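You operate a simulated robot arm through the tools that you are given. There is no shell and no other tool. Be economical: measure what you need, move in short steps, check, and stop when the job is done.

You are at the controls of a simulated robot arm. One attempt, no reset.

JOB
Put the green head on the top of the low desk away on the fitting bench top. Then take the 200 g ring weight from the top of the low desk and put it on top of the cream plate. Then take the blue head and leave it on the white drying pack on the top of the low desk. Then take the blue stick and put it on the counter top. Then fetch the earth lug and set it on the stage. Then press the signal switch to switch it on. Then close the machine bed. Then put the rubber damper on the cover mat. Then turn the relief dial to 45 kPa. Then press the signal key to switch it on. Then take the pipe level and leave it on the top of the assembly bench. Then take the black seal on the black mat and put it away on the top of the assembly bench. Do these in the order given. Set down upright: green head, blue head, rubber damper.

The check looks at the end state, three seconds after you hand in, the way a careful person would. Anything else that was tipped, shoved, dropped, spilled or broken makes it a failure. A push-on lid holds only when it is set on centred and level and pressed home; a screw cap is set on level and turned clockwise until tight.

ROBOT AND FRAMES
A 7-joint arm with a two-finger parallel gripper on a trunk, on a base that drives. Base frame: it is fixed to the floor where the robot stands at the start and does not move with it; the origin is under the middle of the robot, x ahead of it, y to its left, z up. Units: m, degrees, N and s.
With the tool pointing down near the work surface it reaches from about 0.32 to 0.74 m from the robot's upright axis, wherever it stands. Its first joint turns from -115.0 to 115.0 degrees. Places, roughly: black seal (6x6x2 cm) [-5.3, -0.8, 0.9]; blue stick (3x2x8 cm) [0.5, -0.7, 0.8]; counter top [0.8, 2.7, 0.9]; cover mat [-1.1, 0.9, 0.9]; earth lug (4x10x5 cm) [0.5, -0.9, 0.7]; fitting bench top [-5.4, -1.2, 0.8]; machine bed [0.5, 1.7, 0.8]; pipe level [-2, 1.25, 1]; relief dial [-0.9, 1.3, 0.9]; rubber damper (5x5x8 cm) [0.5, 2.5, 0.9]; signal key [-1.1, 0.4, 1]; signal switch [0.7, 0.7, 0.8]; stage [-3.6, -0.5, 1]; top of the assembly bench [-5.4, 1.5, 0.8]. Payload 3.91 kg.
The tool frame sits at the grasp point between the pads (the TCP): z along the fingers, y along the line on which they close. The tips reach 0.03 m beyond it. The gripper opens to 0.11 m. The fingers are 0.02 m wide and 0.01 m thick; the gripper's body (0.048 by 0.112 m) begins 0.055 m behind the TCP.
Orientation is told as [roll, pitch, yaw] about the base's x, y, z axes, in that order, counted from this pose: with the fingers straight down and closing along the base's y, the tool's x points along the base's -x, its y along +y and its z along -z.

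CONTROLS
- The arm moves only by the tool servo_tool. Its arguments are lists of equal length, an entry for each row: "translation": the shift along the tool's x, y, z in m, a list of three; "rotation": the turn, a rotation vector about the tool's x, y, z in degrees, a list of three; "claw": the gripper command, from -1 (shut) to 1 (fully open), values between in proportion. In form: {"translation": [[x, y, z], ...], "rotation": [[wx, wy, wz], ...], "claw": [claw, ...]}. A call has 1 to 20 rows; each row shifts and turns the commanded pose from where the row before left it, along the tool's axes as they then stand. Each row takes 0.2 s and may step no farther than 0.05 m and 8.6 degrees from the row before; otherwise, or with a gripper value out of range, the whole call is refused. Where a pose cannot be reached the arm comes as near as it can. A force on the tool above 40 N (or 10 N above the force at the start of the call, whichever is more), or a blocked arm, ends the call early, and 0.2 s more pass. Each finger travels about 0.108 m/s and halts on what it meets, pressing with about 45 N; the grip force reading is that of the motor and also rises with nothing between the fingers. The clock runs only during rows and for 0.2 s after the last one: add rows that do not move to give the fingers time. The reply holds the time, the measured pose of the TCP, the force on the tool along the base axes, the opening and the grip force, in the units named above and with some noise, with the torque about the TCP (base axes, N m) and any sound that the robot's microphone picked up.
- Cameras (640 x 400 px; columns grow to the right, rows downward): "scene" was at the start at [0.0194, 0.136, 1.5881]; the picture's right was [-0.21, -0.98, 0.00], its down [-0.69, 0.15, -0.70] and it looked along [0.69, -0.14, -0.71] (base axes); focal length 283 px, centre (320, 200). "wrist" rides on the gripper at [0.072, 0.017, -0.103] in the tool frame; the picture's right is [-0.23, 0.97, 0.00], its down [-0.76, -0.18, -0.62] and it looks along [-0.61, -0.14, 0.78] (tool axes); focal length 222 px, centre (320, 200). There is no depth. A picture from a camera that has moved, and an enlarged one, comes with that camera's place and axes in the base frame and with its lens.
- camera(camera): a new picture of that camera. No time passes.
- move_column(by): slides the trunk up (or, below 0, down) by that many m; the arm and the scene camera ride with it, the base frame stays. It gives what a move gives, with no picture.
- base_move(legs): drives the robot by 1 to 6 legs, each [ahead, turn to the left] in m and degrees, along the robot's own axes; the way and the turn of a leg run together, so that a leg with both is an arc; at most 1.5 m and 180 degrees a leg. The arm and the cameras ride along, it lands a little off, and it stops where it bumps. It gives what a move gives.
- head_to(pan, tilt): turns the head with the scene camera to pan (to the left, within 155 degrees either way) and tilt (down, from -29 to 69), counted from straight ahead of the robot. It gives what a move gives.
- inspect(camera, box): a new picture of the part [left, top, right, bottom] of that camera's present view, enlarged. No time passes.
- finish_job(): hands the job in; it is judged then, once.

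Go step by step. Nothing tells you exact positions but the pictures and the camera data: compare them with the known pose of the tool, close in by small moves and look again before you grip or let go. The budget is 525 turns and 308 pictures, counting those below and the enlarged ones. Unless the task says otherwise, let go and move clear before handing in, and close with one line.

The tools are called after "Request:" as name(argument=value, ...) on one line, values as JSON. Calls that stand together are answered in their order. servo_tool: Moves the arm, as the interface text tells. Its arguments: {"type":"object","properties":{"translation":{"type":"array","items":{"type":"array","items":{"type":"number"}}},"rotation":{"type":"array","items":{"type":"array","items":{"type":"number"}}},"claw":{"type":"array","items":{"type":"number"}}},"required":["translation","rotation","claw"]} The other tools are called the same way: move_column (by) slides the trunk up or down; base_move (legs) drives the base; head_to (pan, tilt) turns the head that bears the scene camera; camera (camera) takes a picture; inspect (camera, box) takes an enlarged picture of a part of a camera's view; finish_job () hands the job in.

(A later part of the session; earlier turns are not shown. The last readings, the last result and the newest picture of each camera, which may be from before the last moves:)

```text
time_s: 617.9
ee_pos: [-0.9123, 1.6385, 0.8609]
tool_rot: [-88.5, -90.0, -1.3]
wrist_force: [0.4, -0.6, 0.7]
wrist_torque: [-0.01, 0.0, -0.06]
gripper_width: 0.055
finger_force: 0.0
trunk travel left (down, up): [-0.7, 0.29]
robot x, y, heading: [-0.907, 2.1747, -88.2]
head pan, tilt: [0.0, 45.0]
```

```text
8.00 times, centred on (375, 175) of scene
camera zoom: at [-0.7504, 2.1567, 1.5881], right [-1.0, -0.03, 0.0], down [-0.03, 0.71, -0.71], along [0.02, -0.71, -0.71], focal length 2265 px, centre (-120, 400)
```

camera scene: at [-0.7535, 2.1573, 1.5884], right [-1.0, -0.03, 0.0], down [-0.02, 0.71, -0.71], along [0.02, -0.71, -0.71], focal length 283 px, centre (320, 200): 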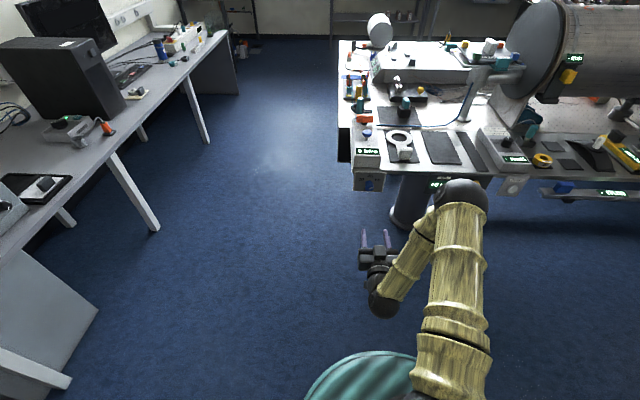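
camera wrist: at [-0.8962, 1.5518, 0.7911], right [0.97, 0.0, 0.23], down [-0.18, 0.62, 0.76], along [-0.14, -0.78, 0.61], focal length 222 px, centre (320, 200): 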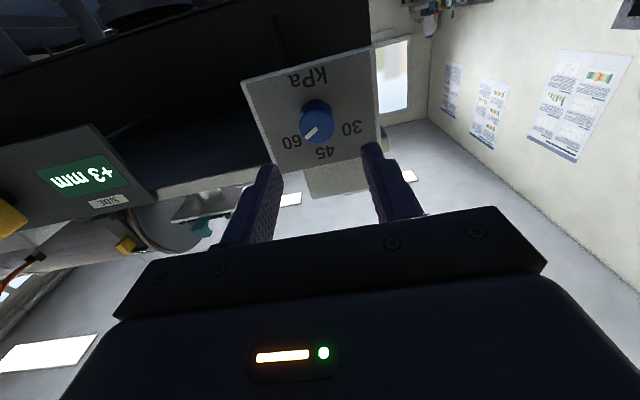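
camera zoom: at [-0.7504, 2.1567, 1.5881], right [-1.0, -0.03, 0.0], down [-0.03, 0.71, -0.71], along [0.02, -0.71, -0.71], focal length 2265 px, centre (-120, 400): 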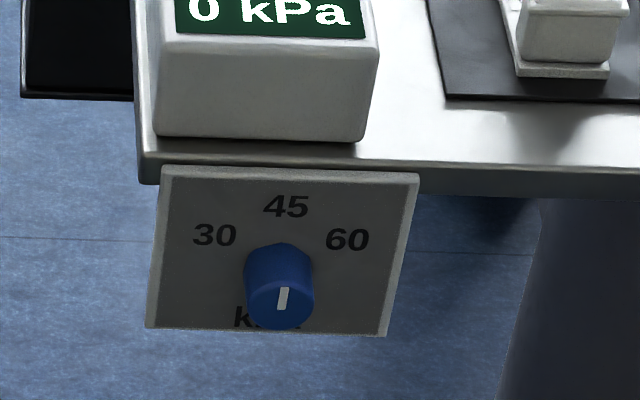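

The pointer is about 4° toward 60 from the 45 mark. I'll make a small correction: re-grip and turn −4°.

Request:
servo_tool(translation=[[0, -0.003, 0.045], [0, 0, 0.045], [0, 0, 0.045], [0, 0, 0.045], [0, 0, 0.04], [0, 0, 0.02], [0, 0, 0.02], [0, 0, 0.012], [0, 0, 0], [0, 0, 0]], rotation=[[0, 0, 0], [0, 0, 0], [0, 0, 0], [0, 0, 0], [0, 0, 0], [0, 0, 0], [0, 0, 0], [0, 0, 0], [0, 0, 0], [0, 0, 0]], claw=[0, 0, 0, 0, 0, 0, 0, 0, 0, 0])

Request:
inspect(camera="wrist", box=[220, 80, 420, 220])

```text
time_s: 620.0
ee_pos: [-0.919, 1.3702, 0.8571]
tool_rot: [-7.0, -89.9, -82.9]
wrist_force: [0.7, 0.4, 0.0]
wrist_torque: [0.0, 0.0, 0.0]
gripper_width: 0.0549
finger_force: 0.2
trunk travel left (down, up): [-0.7, 0.29]
robot x, y, heading: [-0.9083, 2.1749, -87.9]
head pan, tilt: [0.0, 45.0]
```

```text
2.86 times, centred on (320, 150) of wrist
camera zoom: at [-0.9015, 1.4729, 0.785], right [0.97, 0.0, 0.23], down [-0.18, 0.62, 0.76], along [-0.14, -0.78, 0.61], focal length 635 px, centre (320, 343)
```

zoom: 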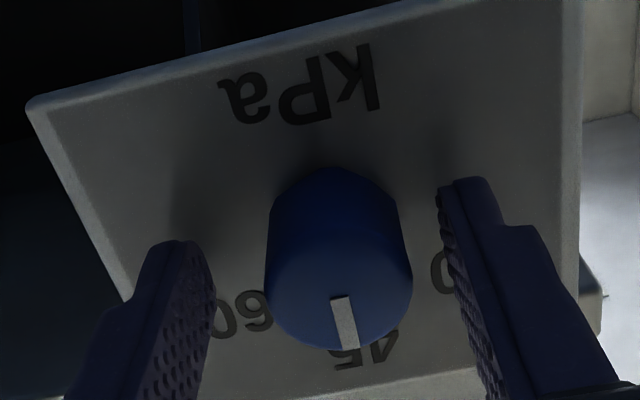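

Request:
servo_tool(translation=[[0, 0.0035, 0.005], [0, 0, 0], [0, 0, 0], [0, 0, 0], [0, 0, 0], [0, 0, 0], [0, 0, 0], [0, 0, 0], [0, 0, 0], [0, 0, -0.02], [0, 0, -0.04], [0, 0, -0.045], [0, 0, -0.045], [0, 0, -0.045], [0, 0, -0.045], [0, 0, 0]], rotation=[[0, 0, 0], [0, 0, 0], [0, 0, 0], [0, 0, 0], [0, 0, -2], [0, 0, -2.2], [0, 0, 0], [0, 0, 0], [0, 0, 0], [0, 0, 0], [0, 0, 2], [0, 0, 2.2], [0, 0, 0], [0, 0, 0], [0, 0, 0], [0, 0, 0]], claw=[0, -1, -1, -1, -1, -1, -1, 0, 0, 0, 0, 0, 0, 0, 0, 0])

Request:
inspect(camera="wrist", box=[240, 0, 370, 110])

Request:
inspect(camera="scene", box=[350, 150, 400, 200])

```text
time_s: 623.5
ee_pos: [-0.9118, 1.6024, 0.8572]
tool_rot: [-27.2, -90.0, -62.6]
wrist_force: [-0.5, -0.1, -0.1]
wrist_torque: [-0.03, 0.0, 0.0]
gripper_width: 0.055
finger_force: 0.0
trunk travel left (down, up): [-0.7, 0.29]
robot x, y, heading: [-0.9078, 2.1718, -88.1]
head pan, tilt: [0.0, 45.0]
```

```text
3.64 times, centred on (305, 55) of wrist
camera zoom: at [-0.8944, 1.7065, 0.7846], right [0.97, 0.0, 0.23], down [-0.18, 0.62, 0.76], along [-0.14, -0.78, 0.61], focal length 808 px, centre (374, 727)
```

zoom: 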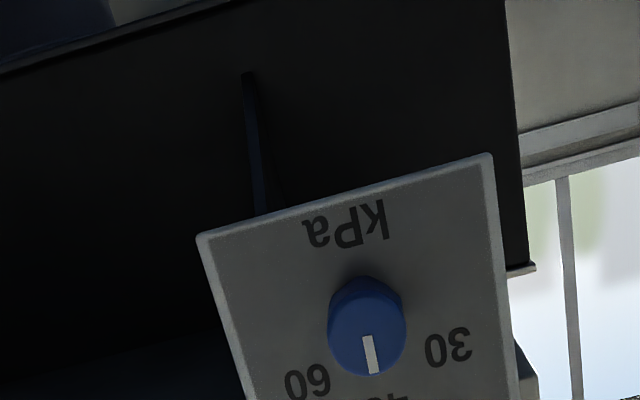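

```text
8.00 times, centred on (375, 175) of scene
camera zoom: at [-0.7535, 2.1573, 1.5884], right [-1.0, -0.03, 0.0], down [-0.02, 0.71, -0.71], along [0.02, -0.71, -0.71], focal length 2265 px, centre (-120, 400)
```

zoom: 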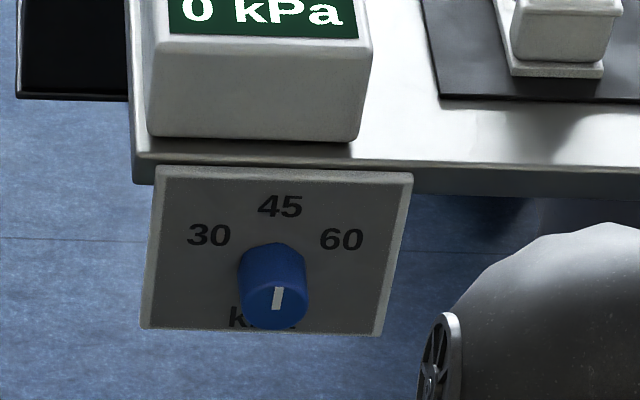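

The dial is now at 45 within about 1°. Next is the signal key at about (−1.1, 0.4, 1.0). I'll raise and straighten the hand.

Request:
servo_tool(translation=[[-0.045, 0, 0], [-0.045, 0, 0], [-0.045, 0, 0], [-0.045, 0, 0], [-0.045, 0, 0], [-0.045, 0, 0], [0, 0, 0], [0, 0, 0], [0, 0, 0], [0, 0, 0], [0, 0, 0], [0, 0, 0], [0, 0, 0], [0, 0, 0], [0, 0, 0], [0, 0, 0], [0, 0, 0], [0, 0, 0]], rotation=[[0, 0, 0], [0, 0, 0], [0, 0, 0], [0, 0, 0], [0, 0, 0], [0, 0, 0], [0, 8.2, 0], [0, 8.2, 0], [0, 8.2, 0], [0, 8.2, 0], [0, 8.2, 0], [0, 8.2, 0], [0, 8.2, 0], [0, 8.2, 0], [0, 8.2, 0], [0, 8.2, 0], [0, 8, 0], [0, 0, 0]], claw=[-1, -1, -1, -1, -1, -1, -1, -1, -1, -1, -1, -1, -1, -1, -1, -1, -1, -1])

Request:
base_move(legs=[[0, 133], [0.5, 0], [0, -130], [1.4, 0]])

Request:
head_to(pan=-60, tilt=40)

Request:
camera(camera="scene")

```text
time_s: 627.2
ee_pos: [-0.9168, 1.6045, 1.1303]
tool_rot: [0.0, 0.1, -90.0]
wrist_force: [0.2, -0.3, 0.0]
wrist_torque: [-0.01, -0.01, 0.02]
gripper_width: 0.0
finger_force: 37.5
trunk travel left (down, up): [-0.7, 0.29]
robot x, y, heading: [-0.9079, 2.1747, -88.0]
head pan, tilt: [0.0, 45.0]
```

```text
time_s: 647.4
ee_pos: [-0.5747, 0.5327, 1.1294]
tool_rot: [0.1, 0.0, -91.6]
wrist_force: [0.1, 0.8, -0.2]
wrist_torque: [-0.01, 0.02, 0.01]
gripper_width: 0.0
finger_force: 37.4
trunk travel left (down, up): [-0.7, 0.29]
robot x, y, heading: [-0.5496, 1.1019, -89.8]
head pan, tilt: [0.0, 45.0]
```

```text
time_s: 648.7
ee_pos: [-0.5735, 0.5336, 1.1291]
tool_rot: [0.0, 0.1, -91.7]
wrist_force: [-0.1, -0.1, 0.6]
wrist_torque: [0.01, 0.02, -0.02]
gripper_width: 0.0
finger_force: 37.7
trunk travel left (down, up): [-0.7, 0.29]
robot x, y, heading: [-0.5484, 1.1041, -89.4]
head pan, tilt: [-60.0, 40.0]
```

```text
104 pictures are left
camera scene: at [-0.4691, 1.1208, 1.5956], right [-0.5, 0.86, 0.0], down [0.56, 0.32, -0.77], along [-0.66, -0.39, -0.64], focal length 283 px, centre (320, 200)
```

scene: 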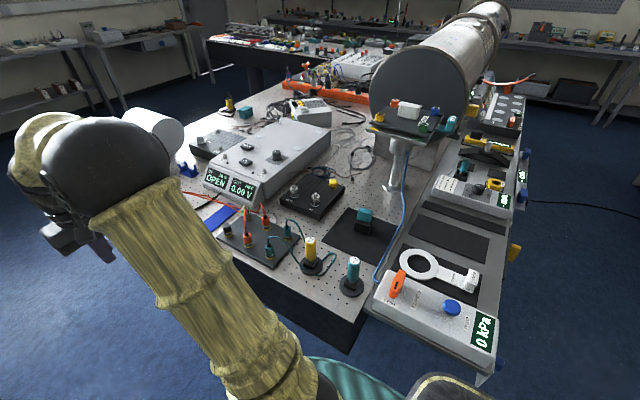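

Request:
inspect(camera="scene", box=[180, 110, 350, 230])

```text
3.33 times, centred on (265, 170) of scene
camera zoom: at [-0.4691, 1.1208, 1.5956], right [-0.5, 0.86, 0.0], down [0.56, 0.32, -0.77], along [-0.66, -0.39, -0.64], focal length 944 px, centre (503, 300)
```

zoom: 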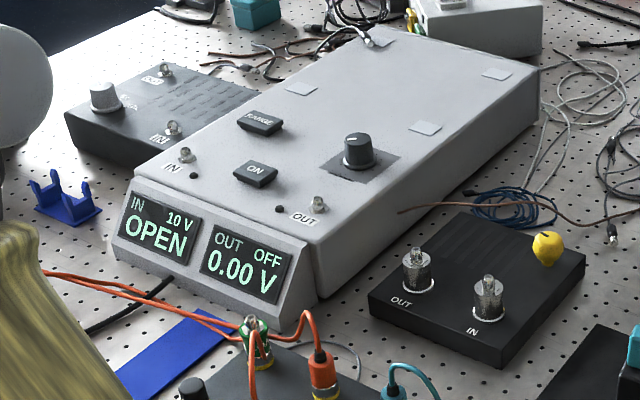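

The signal key is the ON key at about (−1.14, 0.39, 1.0). I'll drive to y ≈ 0.45 and turn the long way round, so the arm avoids the white reel.

Request:
base_move(legs=[[0.63, 0], [0, 135], [0, 134]])

Request:
head_to(pan=5, tilt=45)

Request:
camera(camera="scene")

Request:
camera(camera="wrist")

```text
time_s: 663.5
ee_pos: [-1.1171, 0.4882, 1.1291]
tool_rot: [0.1, 0.1, -179.6]
wrist_force: [0.5, 0.6, 0.3]
wrist_torque: [-0.02, 0.0, 0.0]
gripper_width: 0.0001
finger_force: 37.5
trunk travel left (down, up): [-0.7, 0.29]
robot x, y, heading: [-0.5488, 0.485, -177.7]
head pan, tilt: [-60.0, 40.0]
```

```text
time_s: 664.8
ee_pos: [-1.1173, 0.4882, 1.1297]
tool_rot: [0.0, 0.2, -179.6]
wrist_force: [-0.7, 0.1, -0.9]
wrist_torque: [-0.01, -0.01, 0.0]
gripper_width: 0.0
finger_force: 37.9
trunk travel left (down, up): [-0.7, 0.29]
robot x, y, heading: [-0.5479, 0.4848, -177.9]
head pan, tilt: [5.0, 45.0]
```

```text
102 pictures are left
camera scene: at [-0.5631, 0.3255, 1.5884], right [-0.12, 0.99, 0.0], down [0.7, 0.09, -0.71], along [-0.7, -0.09, -0.71], focal length 283 px, centre (320, 200)
```

scene: 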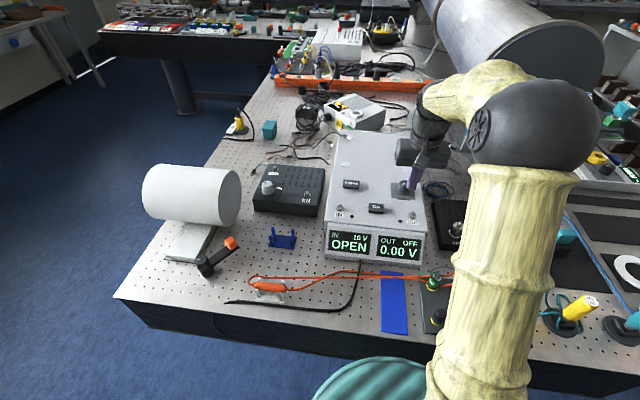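

```text
101 pictures are left
camera wrist: at [-1.0449, 0.4721, 1.232], right [-0.22, -0.98, 0.0], down [-0.76, 0.17, 0.62], along [-0.61, 0.14, -0.78], focal length 222 px, centre (320, 200)
```

wrist: 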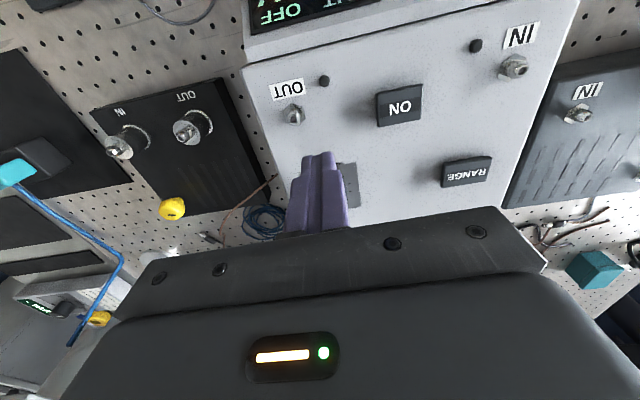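

The ON key top is at about (−1.123, 0.412, 1.006). I'll move sideways above it at height and check.

Request:
servo_tool(translation=[[-0.003, 0.038, 0], [-0.003, 0.038, 0], [0, 0, 0.03], [0, 0, 0]], rotation=[[0, 0, 0], [0, 0, 0], [0, 0, 0], [0, 0, 0]], claw=[-1, -1, -1, -1])

Request:
camera(camera="wrist")

Request:
inspect(camera="scene", box=[310, 130, 450, 270])

```text
time_s: 665.8
ee_pos: [-1.1206, 0.4151, 1.0977]
tool_rot: [0.0, 0.0, -179.6]
wrist_force: [0.1, -0.7, 0.7]
wrist_torque: [0.03, 0.02, 0.02]
gripper_width: 0.0
finger_force: 37.9
trunk travel left (down, up): [-0.7, 0.29]
robot x, y, heading: [-0.5463, 0.4868, -177.8]
head pan, tilt: [5.0, 45.0]
```

```text
100 pictures are left
camera wrist: at [-1.0479, 0.3975, 1.2003], right [-0.22, -0.98, 0.0], down [-0.76, 0.17, 0.62], along [-0.61, 0.14, -0.78], focal length 222 px, centre (320, 200)
```

wrist: 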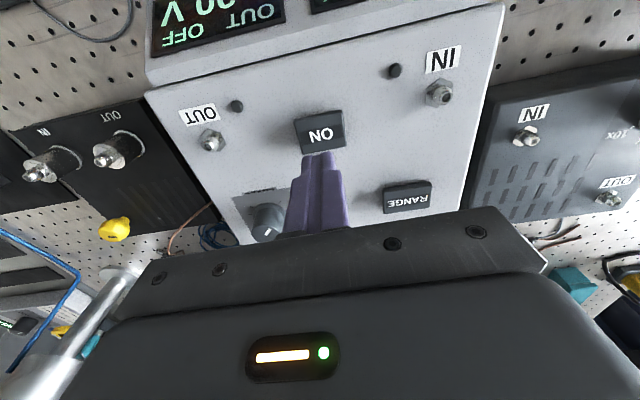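

```text
2.86 times, centred on (380, 200) of scene
camera zoom: at [-0.5627, 0.3254, 1.5884], right [-0.13, 0.99, 0.0], down [0.7, 0.09, -0.71], along [-0.7, -0.09, -0.71], focal length 809 px, centre (149, 200)
```

zoom: 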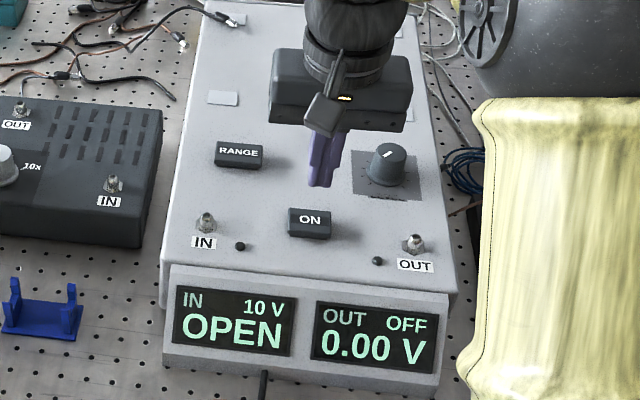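

Aligned. I'll press down.

Request:
servo_tool(translation=[[-0.002, 0, 0.03], [0, 0, 0.02], [0, 0, 0.006], [0, 0, 0.004], [0, 0, 0.003], [0, 0, 0.003], [0, 0, 0.003], [0, 0, 0]], rotation=[[0, 0, 0], [0, 0, 0], [0, 0, 0], [0, 0, 0], [0, 0, 0], [0, 0, 0], [0, 0, 0], [0, 0, 0]], claw=[-1, -1, -1, -1, -1, -1, -1, -1])

Request:
inspect(camera="scene", box=[310, 130, 450, 270])

```text
time_s: 667.4
ee_pos: [-1.1256, 0.4126, 1.0407]
tool_rot: [0.1, -0.9, -179.7]
wrist_force: [7.7, 0.5, 24.1]
wrist_torque: [0.05, -0.28, -0.02]
gripper_width: 0.0001
finger_force: 37.6
trunk travel left (down, up): [-0.7, 0.29]
robot x, y, heading: [-0.5466, 0.4803, -178.0]
head pan, tilt: [5.0, 45.0]
heard: click
stopped in row 7: the force on the tool passed its limit (the readings are from after the stop); the commanded pose is now the measured one
```

```text
2.86 times, centred on (380, 200) of scene
camera zoom: at [-0.5571, 0.3263, 1.5888], right [-0.13, 0.99, 0.0], down [0.7, 0.09, -0.71], along [-0.7, -0.09, -0.7], focal length 809 px, centre (149, 200)
```

zoom: 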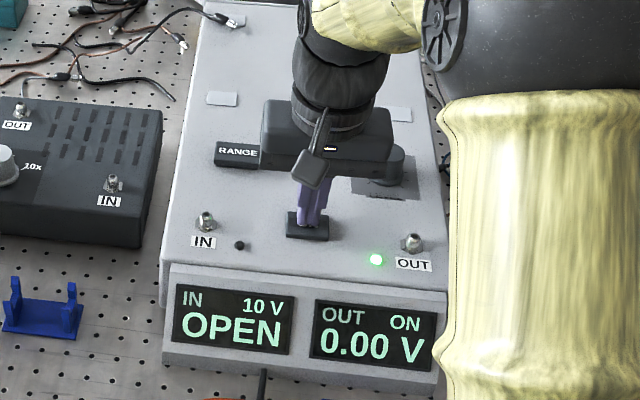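

The key is ON (green light, OUT ON). I'll rise and head for the pipe level on the far side of the bench.

Request:
servo_tool(translation=[[0, 0, -0.03], [0, 0, -0.045], [0, 0, -0.045], [0.02, 0, -0.04], [0.04, 0, 0], [0.04, 0, 0], [0.03, 0, 0], [0, 0, 0]], rotation=[[0, 0.9, 0], [0, 0, 0], [0, 0, 0], [0, 0, 0], [0, 0, 0], [0, 0, 0], [0, 0, 0], [0, 0, 0]], claw=[-1, -1, -1, -1, -1, -1, -1, -1])

Request:
inspect(camera="scene", box=[310, 130, 450, 270])

Request:
base_move(legs=[[0, -91], [1.45, 0], [0, 89], [1.4, 0]])

Request:
head_to(pan=75, tilt=35)

Request:
camera(camera="scene")

```text
time_s: 669.2
ee_pos: [-1.0028, 0.4115, 1.1942]
tool_rot: [0.0, 0.6, -179.6]
wrist_force: [-0.9, 0.5, 0.3]
wrist_torque: [0.01, 0.0, -0.02]
gripper_width: 0.0
finger_force: 36.9
trunk travel left (down, up): [-0.7, 0.29]
robot x, y, heading: [-0.5493, 0.4849, -177.8]
head pan, tilt: [5.0, 45.0]
```

```text
2.86 times, centred on (380, 200) of scene
camera zoom: at [-0.5635, 0.3254, 1.5883], right [-0.13, 0.99, 0.0], down [0.7, 0.09, -0.71], along [-0.7, -0.09, -0.71], focal length 809 px, centre (149, 200)
```

zoom: 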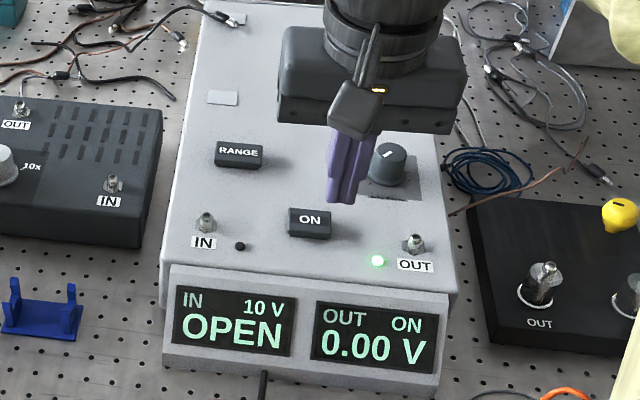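

```text
time_s: 690.7
ee_pos: [-2.3216, 1.9197, 1.195]
tool_rot: [-0.1, 0.6, 177.5]
wrist_force: [0.2, 0.2, -0.5]
wrist_torque: [0.03, 0.0, 0.01]
gripper_width: 0.0
finger_force: 37.3
trunk travel left (down, up): [-0.7, 0.29]
robot x, y, heading: [-1.8644, 1.9727, 179.5]
head pan, tilt: [5.0, 45.0]
```

```text
time_s: 692.1
ee_pos: [-2.3207, 1.9198, 1.1939]
tool_rot: [0.1, 0.6, 177.6]
wrist_force: [-0.7, 0.5, 0.0]
wrist_torque: [0.01, -0.01, 0.0]
gripper_width: 0.0
finger_force: 37.9
trunk travel left (down, up): [-0.7, 0.29]
robot x, y, heading: [-1.8664, 1.9721, 179.7]
head pan, tilt: [75.0, 35.0]
```

```text
96 pictures are left
camera scene: at [-1.8288, 1.7336, 1.6032], right [-0.96, 0.27, 0.0], down [0.15, 0.55, -0.82], along [-0.22, -0.79, -0.57], focal length 283 px, centre (320, 200)
```

scene: 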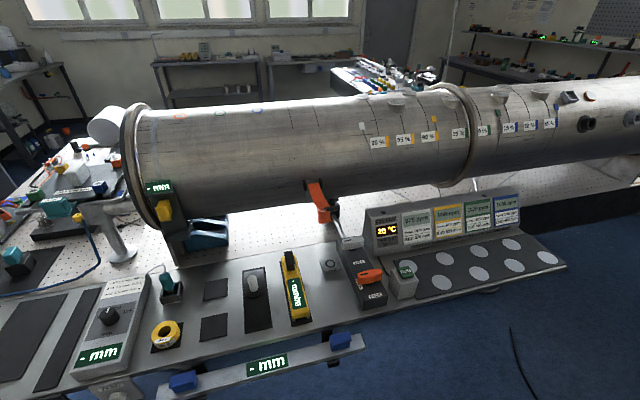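

Request:
inspect(camera="scene", box=[190, 220, 370, 380])

```text
2.50 times, centred on (280, 300) of scene
camera zoom: at [-1.8288, 1.7336, 1.6032], right [-0.96, 0.27, 0.0], down [0.15, 0.55, -0.82], along [-0.22, -0.79, -0.57], focal length 708 px, centre (420, -50)
```

zoom: 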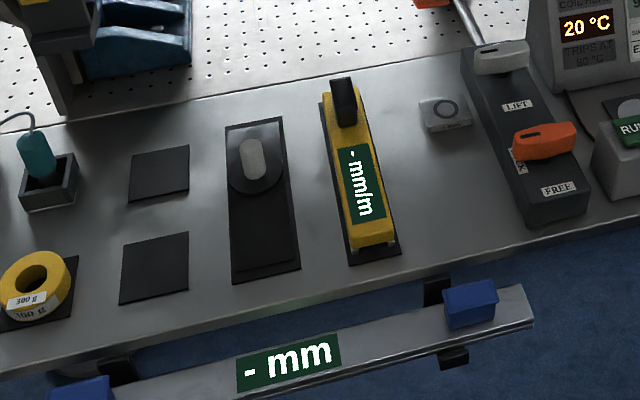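

The pipe level is the yellow bar with the "mm/m" display on a black mat, around (−1.89, 1.265). I'll turn to face it and move in 8 cm.

Request:
base_move(legs=[[0, 90], [0.08, 0]])

Request:
head_to(pan=5, tilt=45)

Request:
camera(camera="scene")

Request:
camera(camera="wrist")

```text
time_s: 697.0
ee_pos: [-1.7904, 1.4398, 1.1953]
tool_rot: [0.0, 0.5, -90.0]
wrist_force: [0.6, 0.2, 0.2]
wrist_torque: [-0.06, 0.0, 0.02]
gripper_width: 0.0
finger_force: 37.5
trunk travel left (down, up): [-0.7, 0.29]
robot x, y, heading: [-1.8602, 1.8988, -88.4]
head pan, tilt: [75.0, 35.0]
```

```text
time_s: 698.4
ee_pos: [-1.7903, 1.4378, 1.1935]
tool_rot: [-0.1, 0.5, -90.0]
wrist_force: [0.0, 0.7, -0.2]
wrist_torque: [-0.01, 0.01, 0.02]
gripper_width: 0.0001
finger_force: 37.6
trunk travel left (down, up): [-0.7, 0.29]
robot x, y, heading: [-1.8628, 1.8929, -88.6]
head pan, tilt: [5.0, 45.0]
```

```text
94 pictures are left
camera scene: at [-1.7007, 1.8772, 1.5884], right [-0.99, -0.11, 0.0], down [-0.08, 0.7, -0.71], along [0.08, -0.7, -0.71], focal length 283 px, centre (320, 200)
```

scene: 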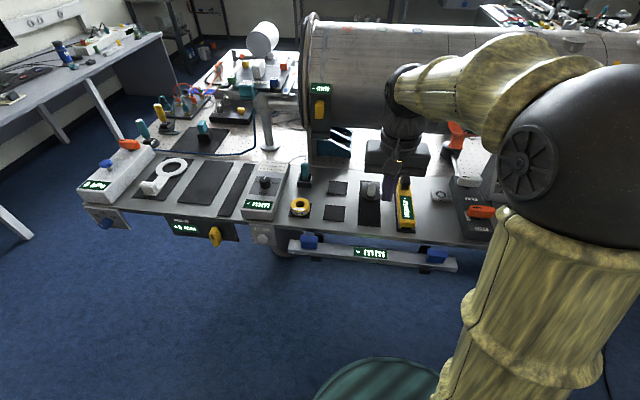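

```text
93 pictures are left
camera wrist: at [-1.7737, 1.51, 1.2975], right [0.97, -0.23, 0.0], down [-0.18, -0.77, 0.62], along [-0.14, -0.6, -0.79], focal length 222 px, centre (320, 200)
```

wrist: 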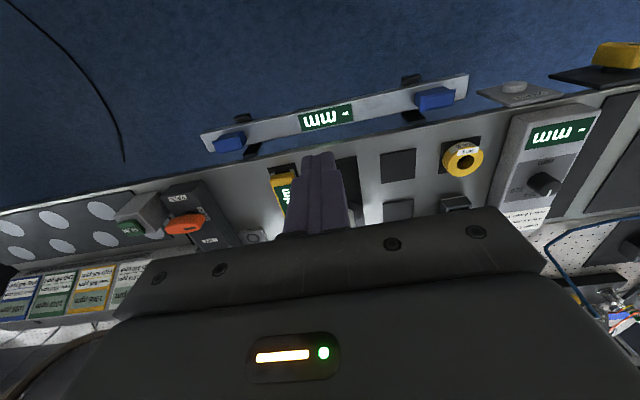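

Request:
inspect(camera="scene", box=[340, 150, 500, 260])

```text
3.64 times, centred on (420, 205) of scene
camera zoom: at [-1.7007, 1.8772, 1.5884], right [-0.99, -0.11, 0.0], down [-0.08, 0.7, -0.71], along [0.08, -0.7, -0.71], focal length 1029 px, centre (-44, 182)
```

zoom: 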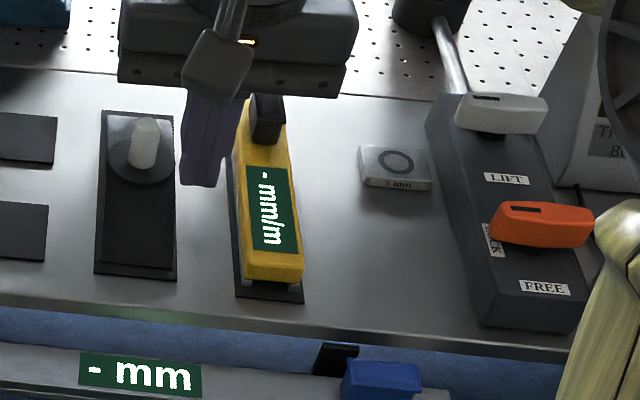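

Triangulated: the level runs along y from about 1.15 to 1.33 at x ≈ −1.89, top z ≈ 0.975. I'll move above its middle with the fingers half open.

Request:
servo_tool(translation=[[-0.0376, -0.0202, 0], [-0.0376, -0.0202, 0], [-0.0376, -0.0202, 0], [-0.0376, -0.0202, 0], [-0.0376, -0.0202, 0], [0, 0, 0.045], [0, 0, 0.045], [0, 0, 0]], rotation=[[0, 0, 0], [0, 0, 0], [0, 0, 0], [0, 0, 0], [0, 0, 0], [0, 0, 0], [0, 0, 0], [0, 0, 0]], claw=[0.4, 0.4, 0.4, 0.4, 0.4, 0.4, 0.4, 0.4])

Request:
camera(camera="wrist")

Request:
inspect(camera="scene", box=[340, 130, 500, 260])

```text
time_s: 700.2
ee_pos: [-1.8898, 1.2494, 1.1017]
tool_rot: [0.0, 0.6, -90.0]
wrist_force: [-0.1, 0.4, 0.0]
wrist_torque: [0.02, -0.02, 0.05]
gripper_width: 0.077
finger_force: 0.0
trunk travel left (down, up): [-0.7, 0.29]
robot x, y, heading: [-1.859, 1.8934, -88.6]
head pan, tilt: [5.0, 45.0]
```

```text
91 pictures are left
camera wrist: at [-1.8735, 1.3217, 1.2047], right [0.97, -0.23, 0.0], down [-0.18, -0.77, 0.62], along [-0.14, -0.6, -0.79], focal length 222 px, centre (320, 200)
```

wrist: 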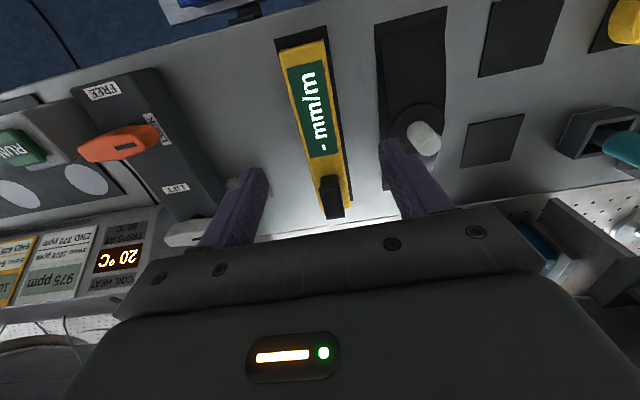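

```text
3.08 times, centred on (420, 195) of scene
camera zoom: at [-1.7008, 1.8774, 1.5884], right [-0.99, -0.11, 0.0], down [-0.08, 0.7, -0.71], along [0.08, -0.7, -0.71], focal length 871 px, centre (12, 215)
```

zoom: 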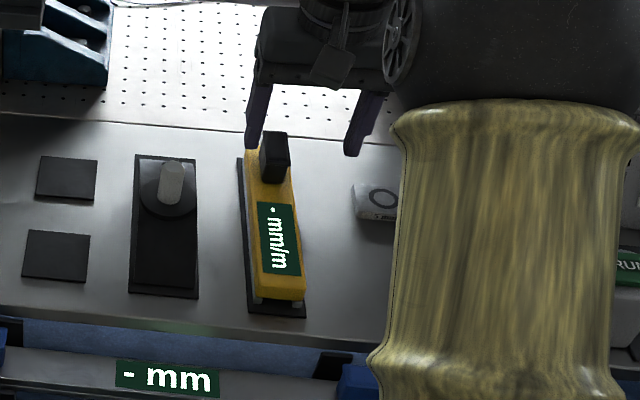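

The level's centreline is within 5 mm of the grip axis. I'll descend to TCP 0.98 and check.

Request:
servo_tool(translation=[[0, -0.004, 0.04], [0, 0, 0.04], [0, 0, 0.03], [0, 0, 0.01], [0, 0, 0]], rotation=[[0, 0, 0], [0, 0, 0], [0, 0, 0], [0, 0, 0], [0, 0, 0]], claw=[0.4, 0.4, 0.4, 0.4, 0.4])

Request:
camera(camera="wrist")

```text
time_s: 701.4
ee_pos: [-1.8941, 1.2504, 0.9839]
tool_rot: [0.1, 0.6, -89.9]
wrist_force: [0.4, 0.1, 0.5]
wrist_torque: [0.02, 0.03, -0.03]
gripper_width: 0.0769
finger_force: 0.0
trunk travel left (down, up): [-0.7, 0.29]
robot x, y, heading: [-1.8604, 1.8906, -88.5]
head pan, tilt: [5.0, 45.0]
```

```text
89 pictures are left
camera wrist: at [-1.8779, 1.3221, 1.0865], right [0.97, -0.23, 0.0], down [-0.18, -0.77, 0.62], along [-0.14, -0.6, -0.79], focal length 222 px, centre (320, 200)
```

wrist: 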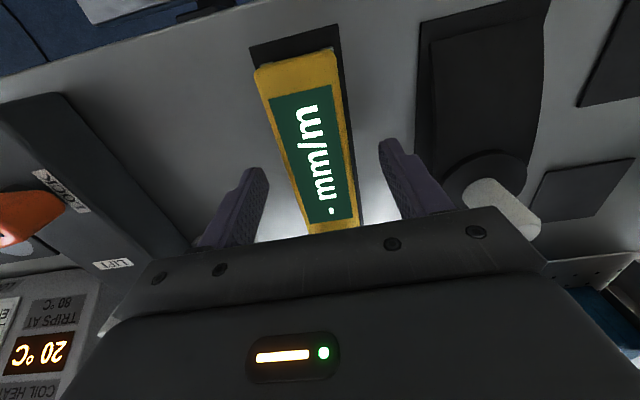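

The bar is between the fingers near its middle. I'll lower 1 cm, grip and lift.

Request:
servo_tool(translation=[[0, 0, 0.01], [0, 0, 0], [0, 0, 0], [0, 0, 0], [0, 0, 0]], rotation=[[0, 0, 0], [0, 0, 0], [0, 0, 0], [0, 0, 0], [0, 0, 0]], claw=[0.4, -1, -1, -1, -1])

Request:
servo_tool(translation=[[0, 0, -0.03], [0, 0, -0.04], [0, 0, -0.04], [0, 0, 0]], rotation=[[0, 0, 0], [0, 0, 0], [0, 0, 0], [0, 0, 0]], claw=[-1, -1, -1, -1])

Request:
camera(camera="wrist")

Request:
inspect(camera="scene", box=[340, 130, 500, 260])

```text
time_s: 702.6
ee_pos: [-1.8954, 1.2509, 0.9723]
tool_rot: [-0.1, 0.6, -90.0]
wrist_force: [-2.1, -0.1, 0.3]
wrist_torque: [-0.29, 0.18, -0.33]
gripper_width: 0.0455
finger_force: 44.7
trunk travel left (down, up): [-0.7, 0.29]
robot x, y, heading: [-1.8603, 1.8946, -88.3]
head pan, tilt: [5.0, 45.0]
```

```text
time_s: 703.6
ee_pos: [-1.8929, 1.249, 1.0827]
tool_rot: [0.0, 0.7, -90.1]
wrist_force: [-0.4, -0.7, -3.5]
wrist_torque: [0.18, 0.03, -0.01]
gripper_width: 0.0456
finger_force: 45.4
trunk travel left (down, up): [-0.7, 0.29]
robot x, y, heading: [-1.8624, 1.8928, -88.1]
head pan, tilt: [5.0, 45.0]
```

```text
88 pictures are left
camera wrist: at [-1.8766, 1.3206, 1.1866], right [0.97, -0.23, 0.0], down [-0.18, -0.77, 0.61], along [-0.14, -0.6, -0.79], focal length 222 px, centre (320, 200)
```

wrist: 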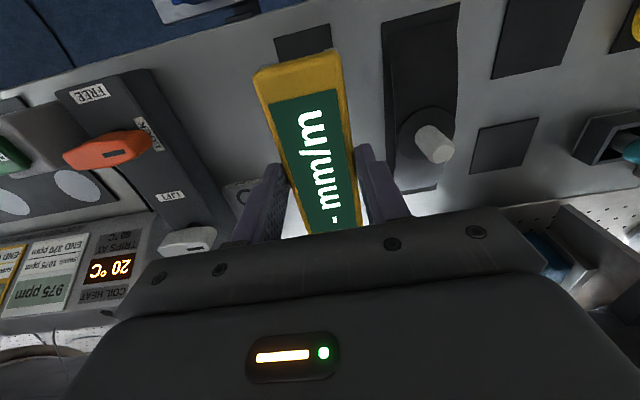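

```text
3.08 times, centred on (420, 195) of scene
camera zoom: at [-1.7008, 1.8763, 1.5883], right [-0.99, -0.11, 0.0], down [-0.08, 0.7, -0.71], along [0.08, -0.7, -0.71], focal length 871 px, centre (12, 215)
```

zoom: 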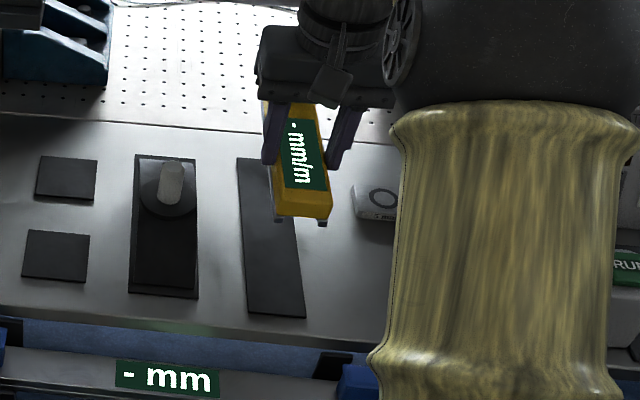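

The level is lifted cleanly. I'll raise and retract, then drive west to the assembly bench.

Request:
servo_tool(translation=[[0.02, 0, -0.04], [0.03, 0, -0.03], [0.04, 0, -0.02], [0.04, 0, -0.02], [0.03, 0, -0.01], [0, 0, 0]], rotation=[[0, 0, 0], [0, 0, 0], [0, 0, 0], [0, 0, 0], [0, 0, 0], [0, 0, 0]], claw=[-1, -1, -1, -1, -1, -1])

Request:
base_move(legs=[[0, -86.5], [1.4, 0], [1.25, 0]])

Request:
head_to(pan=10, tilt=35)

Request:
camera(camera="scene")

```text
time_s: 705.0
ee_pos: [-1.8966, 1.4085, 1.2041]
tool_rot: [-0.1, 0.6, -90.0]
wrist_force: [-0.3, 0.2, -2.7]
wrist_torque: [0.15, -0.01, 0.04]
gripper_width: 0.0457
finger_force: 45.3
trunk travel left (down, up): [-0.7, 0.29]
robot x, y, heading: [-1.8603, 1.8911, -88.4]
head pan, tilt: [5.0, 45.0]
```

```text
time_s: 721.6
ee_pos: [-4.9949, 1.6773, 1.2054]
tool_rot: [0.0, 0.6, -176.8]
wrist_force: [-0.5, 0.6, -2.9]
wrist_torque: [0.04, -0.18, 0.03]
gripper_width: 0.0455
finger_force: 45.1
trunk travel left (down, up): [-0.7, 0.29]
robot x, y, heading: [-4.5074, 1.668, -175.5]
head pan, tilt: [5.0, 45.0]
```

```text
time_s: 722.4
ee_pos: [-4.9943, 1.6768, 1.2048]
tool_rot: [0.0, 0.6, -176.8]
wrist_force: [-0.6, -0.6, -2.5]
wrist_torque: [0.03, -0.18, 0.01]
gripper_width: 0.0455
finger_force: 44.7
trunk travel left (down, up): [-0.7, 0.29]
robot x, y, heading: [-4.5097, 1.671, -175.4]
head pan, tilt: [10.0, 35.0]
```

```text
86 pictures are left
camera scene: at [-4.5229, 1.5002, 1.6031], right [-0.26, 0.97, 0.0], down [0.56, 0.15, -0.82], along [-0.79, -0.21, -0.57], focal length 283 px, centre (320, 200)
```

scene: 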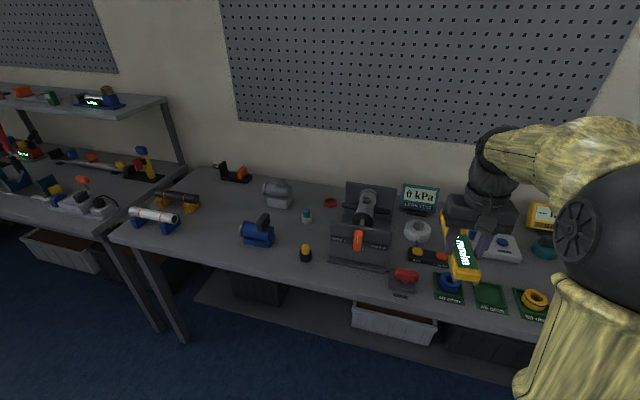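

The bench has a free gap around (−5.25, 0.87), between the V-block and the blue motor. I'll drive to y ≈ 0.87 and face it.

Request:
base_move(legs=[[0, 85.5], [0.79, 0], [0, -90], [0.17, 0]])

Request:
head_to(pan=5, tilt=45)

Request:
camera(camera="scene")

Request:
camera(camera="wrist")

```text
time_s: 735.2
ee_pos: [-5.1204, 0.8905, 1.2055]
tool_rot: [0.0, 0.5, -178.3]
wrist_force: [0.0, -0.8, -3.2]
wrist_torque: [0.0, -0.2, 0.0]
gripper_width: 0.0458
finger_force: 45.1
trunk travel left (down, up): [-0.7, 0.29]
robot x, y, heading: [-4.6348, 0.8701, -176.5]
head pan, tilt: [10.0, 35.0]
```

```text
time_s: 735.9
ee_pos: [-5.1194, 0.8908, 1.205]
tool_rot: [0.0, 0.5, -178.3]
wrist_force: [0.0, 0.2, -3.3]
wrist_torque: [0.01, -0.11, -0.01]
gripper_width: 0.0458
finger_force: 44.9
trunk travel left (down, up): [-0.7, 0.29]
robot x, y, heading: [-4.633, 0.8686, -176.7]
head pan, tilt: [5.0, 45.0]
```

```text
85 pictures are left
camera scene: at [-4.6466, 0.711, 1.5884], right [-0.15, 0.99, 0.0], down [0.7, 0.1, -0.71], along [-0.7, -0.1, -0.71], focal length 283 px, centre (320, 200)
```

scene: 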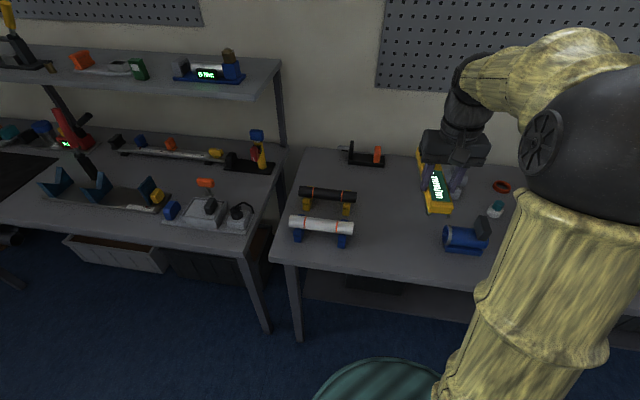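

```text
84 pictures are left
camera wrist: at [-5.0479, 0.8762, 1.3083], right [-0.2, -0.98, 0.0], down [-0.77, 0.15, 0.62], along [-0.6, 0.12, -0.79], focal length 222 px, centre (320, 200)
```

wrist: 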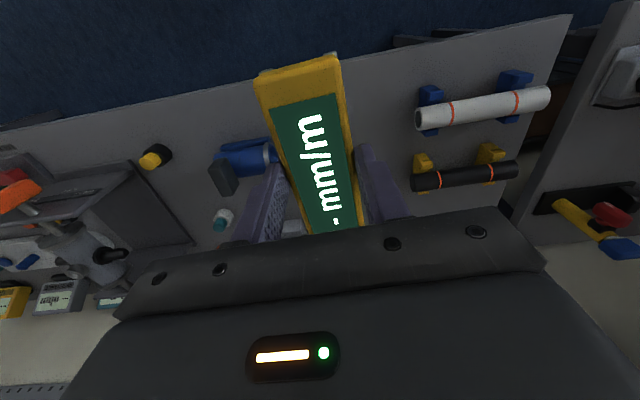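

The gap spans y 0.745–1.02; TCP y 0.89 is right in the middle. I'll extend 14 cm and lower to z 0.95.

Request:
servo_tool(translation=[[-0.047, 0, 0], [-0.047, 0, 0], [-0.046, 0, 0], [0, 0, 0.045], [0, 0, 0.045], [0, 0, 0.045], [0, 0, 0.045], [0, 0, 0.045], [0, 0, 0.02], [0, 0, 0]], rotation=[[0, 0, 0], [0, 0, 0], [0, 0, 0], [0, 0, 0], [0, 0, 0], [0, 0, 0], [0, 0, 0], [0, 0, 0], [0, 0, 0], [0, 0, 0]], claw=[-1, -1, -1, -1, -1, -1, -1, -1, -1, -1])

Request:
inspect(camera="scene", box=[330, 130, 510, 290])

Request:
camera(camera="wrist")

```text
time_s: 738.1
ee_pos: [-5.2559, 0.8858, 0.9574]
tool_rot: [0.0, 0.6, -178.1]
wrist_force: [-0.2, 0.2, -3.0]
wrist_torque: [0.0, -0.13, 0.02]
gripper_width: 0.0453
finger_force: 44.9
trunk travel left (down, up): [-0.7, 0.29]
robot x, y, heading: [-4.635, 0.8698, -176.3]
head pan, tilt: [5.0, 45.0]
```

```text
2.50 times, centred on (420, 210) of scene
camera zoom: at [-4.6468, 0.711, 1.5884], right [-0.15, 0.99, 0.0], down [0.7, 0.1, -0.71], along [-0.7, -0.1, -0.71], focal length 708 px, centre (70, 175)
```

zoom: 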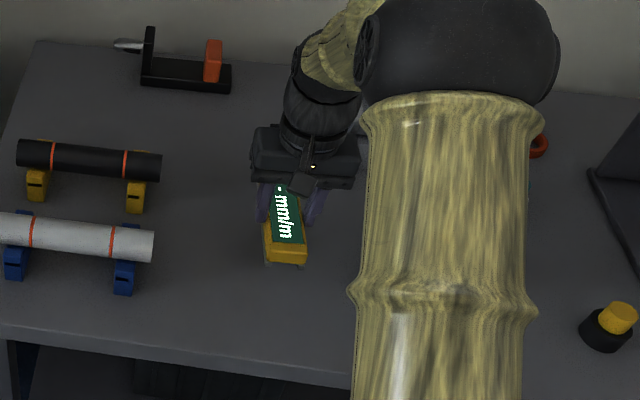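

```text
82 pictures are left
camera wrist: at [-5.1853, 0.8714, 1.0612], right [-0.2, -0.98, 0.0], down [-0.77, 0.15, 0.62], along [-0.6, 0.12, -0.79], focal length 222 px, centre (320, 200)
```

wrist: 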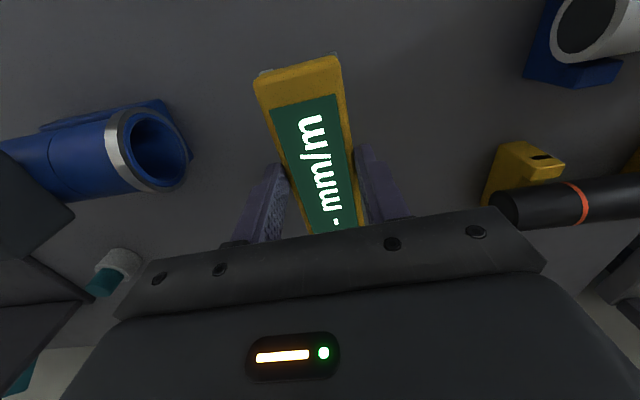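

Clear all round. I'll lower to contact.

Request:
servo_tool(translation=[[0, 0, 0.03], [0, 0, 0.02], [0, 0, 0.005], [0, 0, 0.004], [0, 0, 0.003], [0, 0, 0]], rotation=[[0, 0, 0], [0, 0, 0], [0, 0, 0], [0, 0, 0], [0, 0, 0], [0, 0, 0]], claw=[-1, -1, -1, -1, -1, -1])

```text
time_s: 739.5
ee_pos: [-5.2581, 0.8864, 0.8995]
tool_rot: [-0.1, 0.1, -178.2]
wrist_force: [-2.4, -0.7, 18.3]
wrist_torque: [0.0, 0.57, 0.04]
gripper_width: 0.0452
finger_force: 44.8
trunk travel left (down, up): [-0.7, 0.29]
robot x, y, heading: [-4.6391, 0.8704, -176.7]
head pan, tilt: [5.0, 45.0]
```

Contact. Ease 2 mm, release, rise.

Request:
servo_tool(translation=[[0, 0, -0.0015], [0, 0, 0], [0, 0, 0], [0, 0, 0], [0, 0, -0.03], [0, 0, -0.045], [0, 0, -0.045], [0, 0, -0.045], [0, 0, -0.045], [0, 0, -0.045], [0, 0, 0]], rotation=[[0, 0, 0], [0, 0, 0], [0, 0, 0], [0, 0, 0], [0, 0, 0], [0, 0, 0], [0, 0, 0], [0, 0, 0], [0, 0, 0], [0, 0, 0], [0, 0, 0]], claw=[-1, 0.5, 0.5, 0.5, 0.5, 0.5, 0.5, 0.5, 0.5, 0.5, 0.5])

Request:
camera(camera="wrist")

Request:
inspect(camera="scene", box=[270, 130, 510, 290])

```text
time_s: 741.9
ee_pos: [-5.2606, 0.887, 1.153]
tool_rot: [-0.1, 0.7, -178.2]
wrist_force: [-0.7, -0.7, -0.1]
wrist_torque: [0.01, 0.04, 0.0]
gripper_width: 0.0826
finger_force: 0.0
trunk travel left (down, up): [-0.7, 0.29]
robot x, y, heading: [-4.6368, 0.8709, -176.5]
head pan, tilt: [5.0, 45.0]
```

```text
81 pictures are left
camera wrist: at [-5.1882, 0.8723, 1.2574], right [-0.2, -0.98, 0.0], down [-0.77, 0.15, 0.62], along [-0.6, 0.12, -0.79], focal length 222 px, centre (320, 200)
```

wrist: 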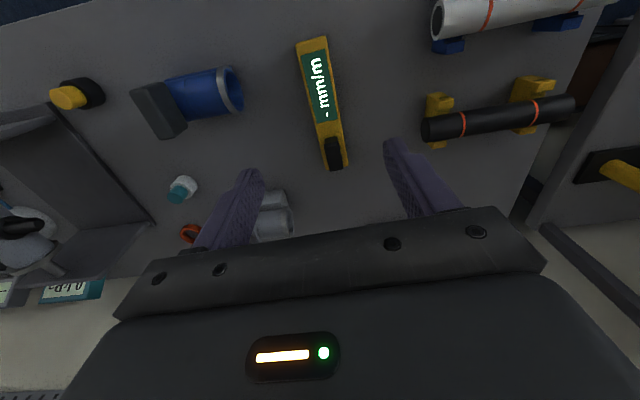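

```text
2.50 times, centred on (390, 210) of scene
camera zoom: at [-4.6467, 0.7111, 1.5884], right [-0.15, 0.99, 0.0], down [0.7, 0.1, -0.71], along [-0.7, -0.1, -0.71], focal length 708 px, centre (145, 175)
```

zoom: 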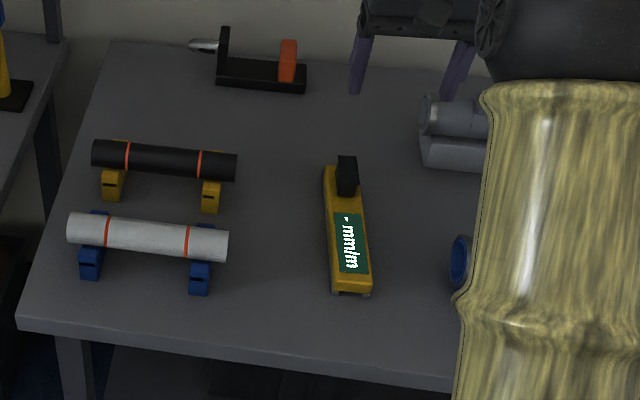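

The pipe level is in place. Last is the black seal on the black mat (≈ −5.3, −0.8); I'll retract and drive there.

Request:
servo_tool(translation=[[0.045, 0, 0], [0.045, 0, 0], [0.045, 0, 0], [0, 0, 0]], rotation=[[0, 0, 0], [0, 0, 0], [0, 0, 0], [0, 0, 0]], claw=[0.5, 0.5, 0.5, 0.5])

Request:
base_move(legs=[[0, 86.5], [0.85, 0], [0.82, 0], [0, -90]])

Request:
camera(camera="scene")

Request:
camera(camera="wrist")

```text
time_s: 742.9
ee_pos: [-5.1248, 0.8899, 1.1546]
tool_rot: [0.0, 0.7, -178.3]
wrist_force: [-0.4, -0.1, 0.1]
wrist_torque: [0.0, -0.06, 0.02]
gripper_width: 0.0823
finger_force: 0.1
trunk travel left (down, up): [-0.7, 0.29]
robot x, y, heading: [-4.6389, 0.8696, -176.6]
head pan, tilt: [5.0, 45.0]
```

```text
time_s: 759.0
ee_pos: [-5.0725, -0.7432, 1.1547]
tool_rot: [0.0, 0.7, 178.8]
wrist_force: [0.4, 0.0, 0.0]
wrist_torque: [0.03, -0.01, 0.01]
gripper_width: 0.0826
finger_force: 0.1
trunk travel left (down, up): [-0.7, 0.29]
robot x, y, heading: [-4.5868, -0.7878, -179.5]
head pan, tilt: [5.0, 45.0]
```

```text
79 pictures are left
camera scene: at [-4.6056, -0.9469, 1.5884], right [-0.09, 1.0, 0.0], down [0.7, 0.07, -0.71], along [-0.7, -0.07, -0.71], focal length 283 px, centre (320, 200)
```

scene: 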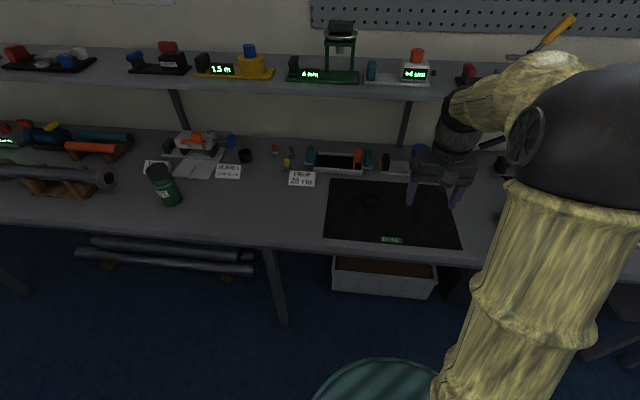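

```text
78 pictures are left
camera wrist: at [-5.0014, -0.7607, 1.2579], right [-0.25, -0.97, 0.0], down [-0.76, 0.19, 0.62], along [-0.6, 0.15, -0.79], focal length 222 px, centre (320, 200)
```

wrist: 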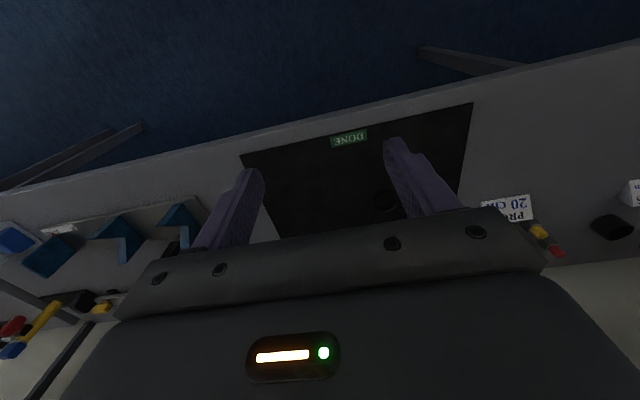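

Request:
inspect(camera="scene", box=[310, 160, 430, 250])

Request:
inspect(camera="wrist", box=[320, 130, 480, 230])

```text
4.44 times, centred on (370, 205) of scene
camera zoom: at [-4.6056, -0.9469, 1.5884], right [-0.09, 1.0, 0.0], down [0.7, 0.07, -0.71], along [-0.7, -0.07, -0.71], focal length 1258 px, centre (98, 178)
```

zoom: 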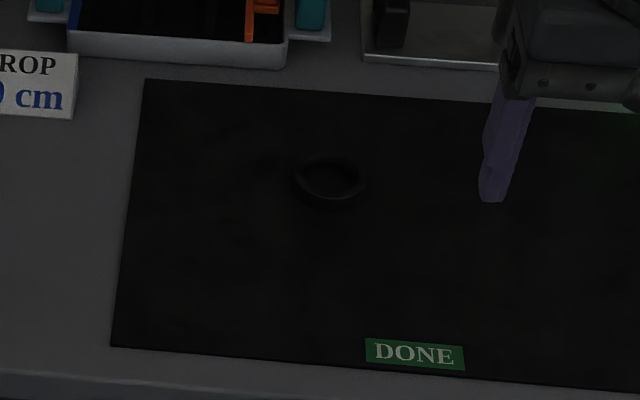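

```text
4.00 times, centred on (400, 180) of wrist
camera zoom: at [-5.0014, -0.7607, 1.2579], right [-0.25, -0.97, 0.0], down [-0.76, 0.19, 0.62], along [-0.6, 0.15, -0.79], focal length 888 px, centre (0, 280)
```

zoom: 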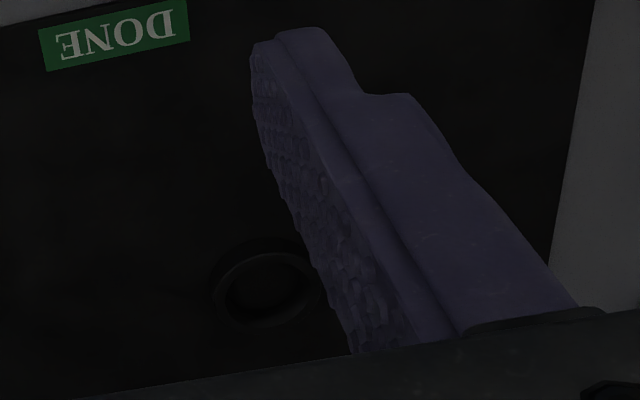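

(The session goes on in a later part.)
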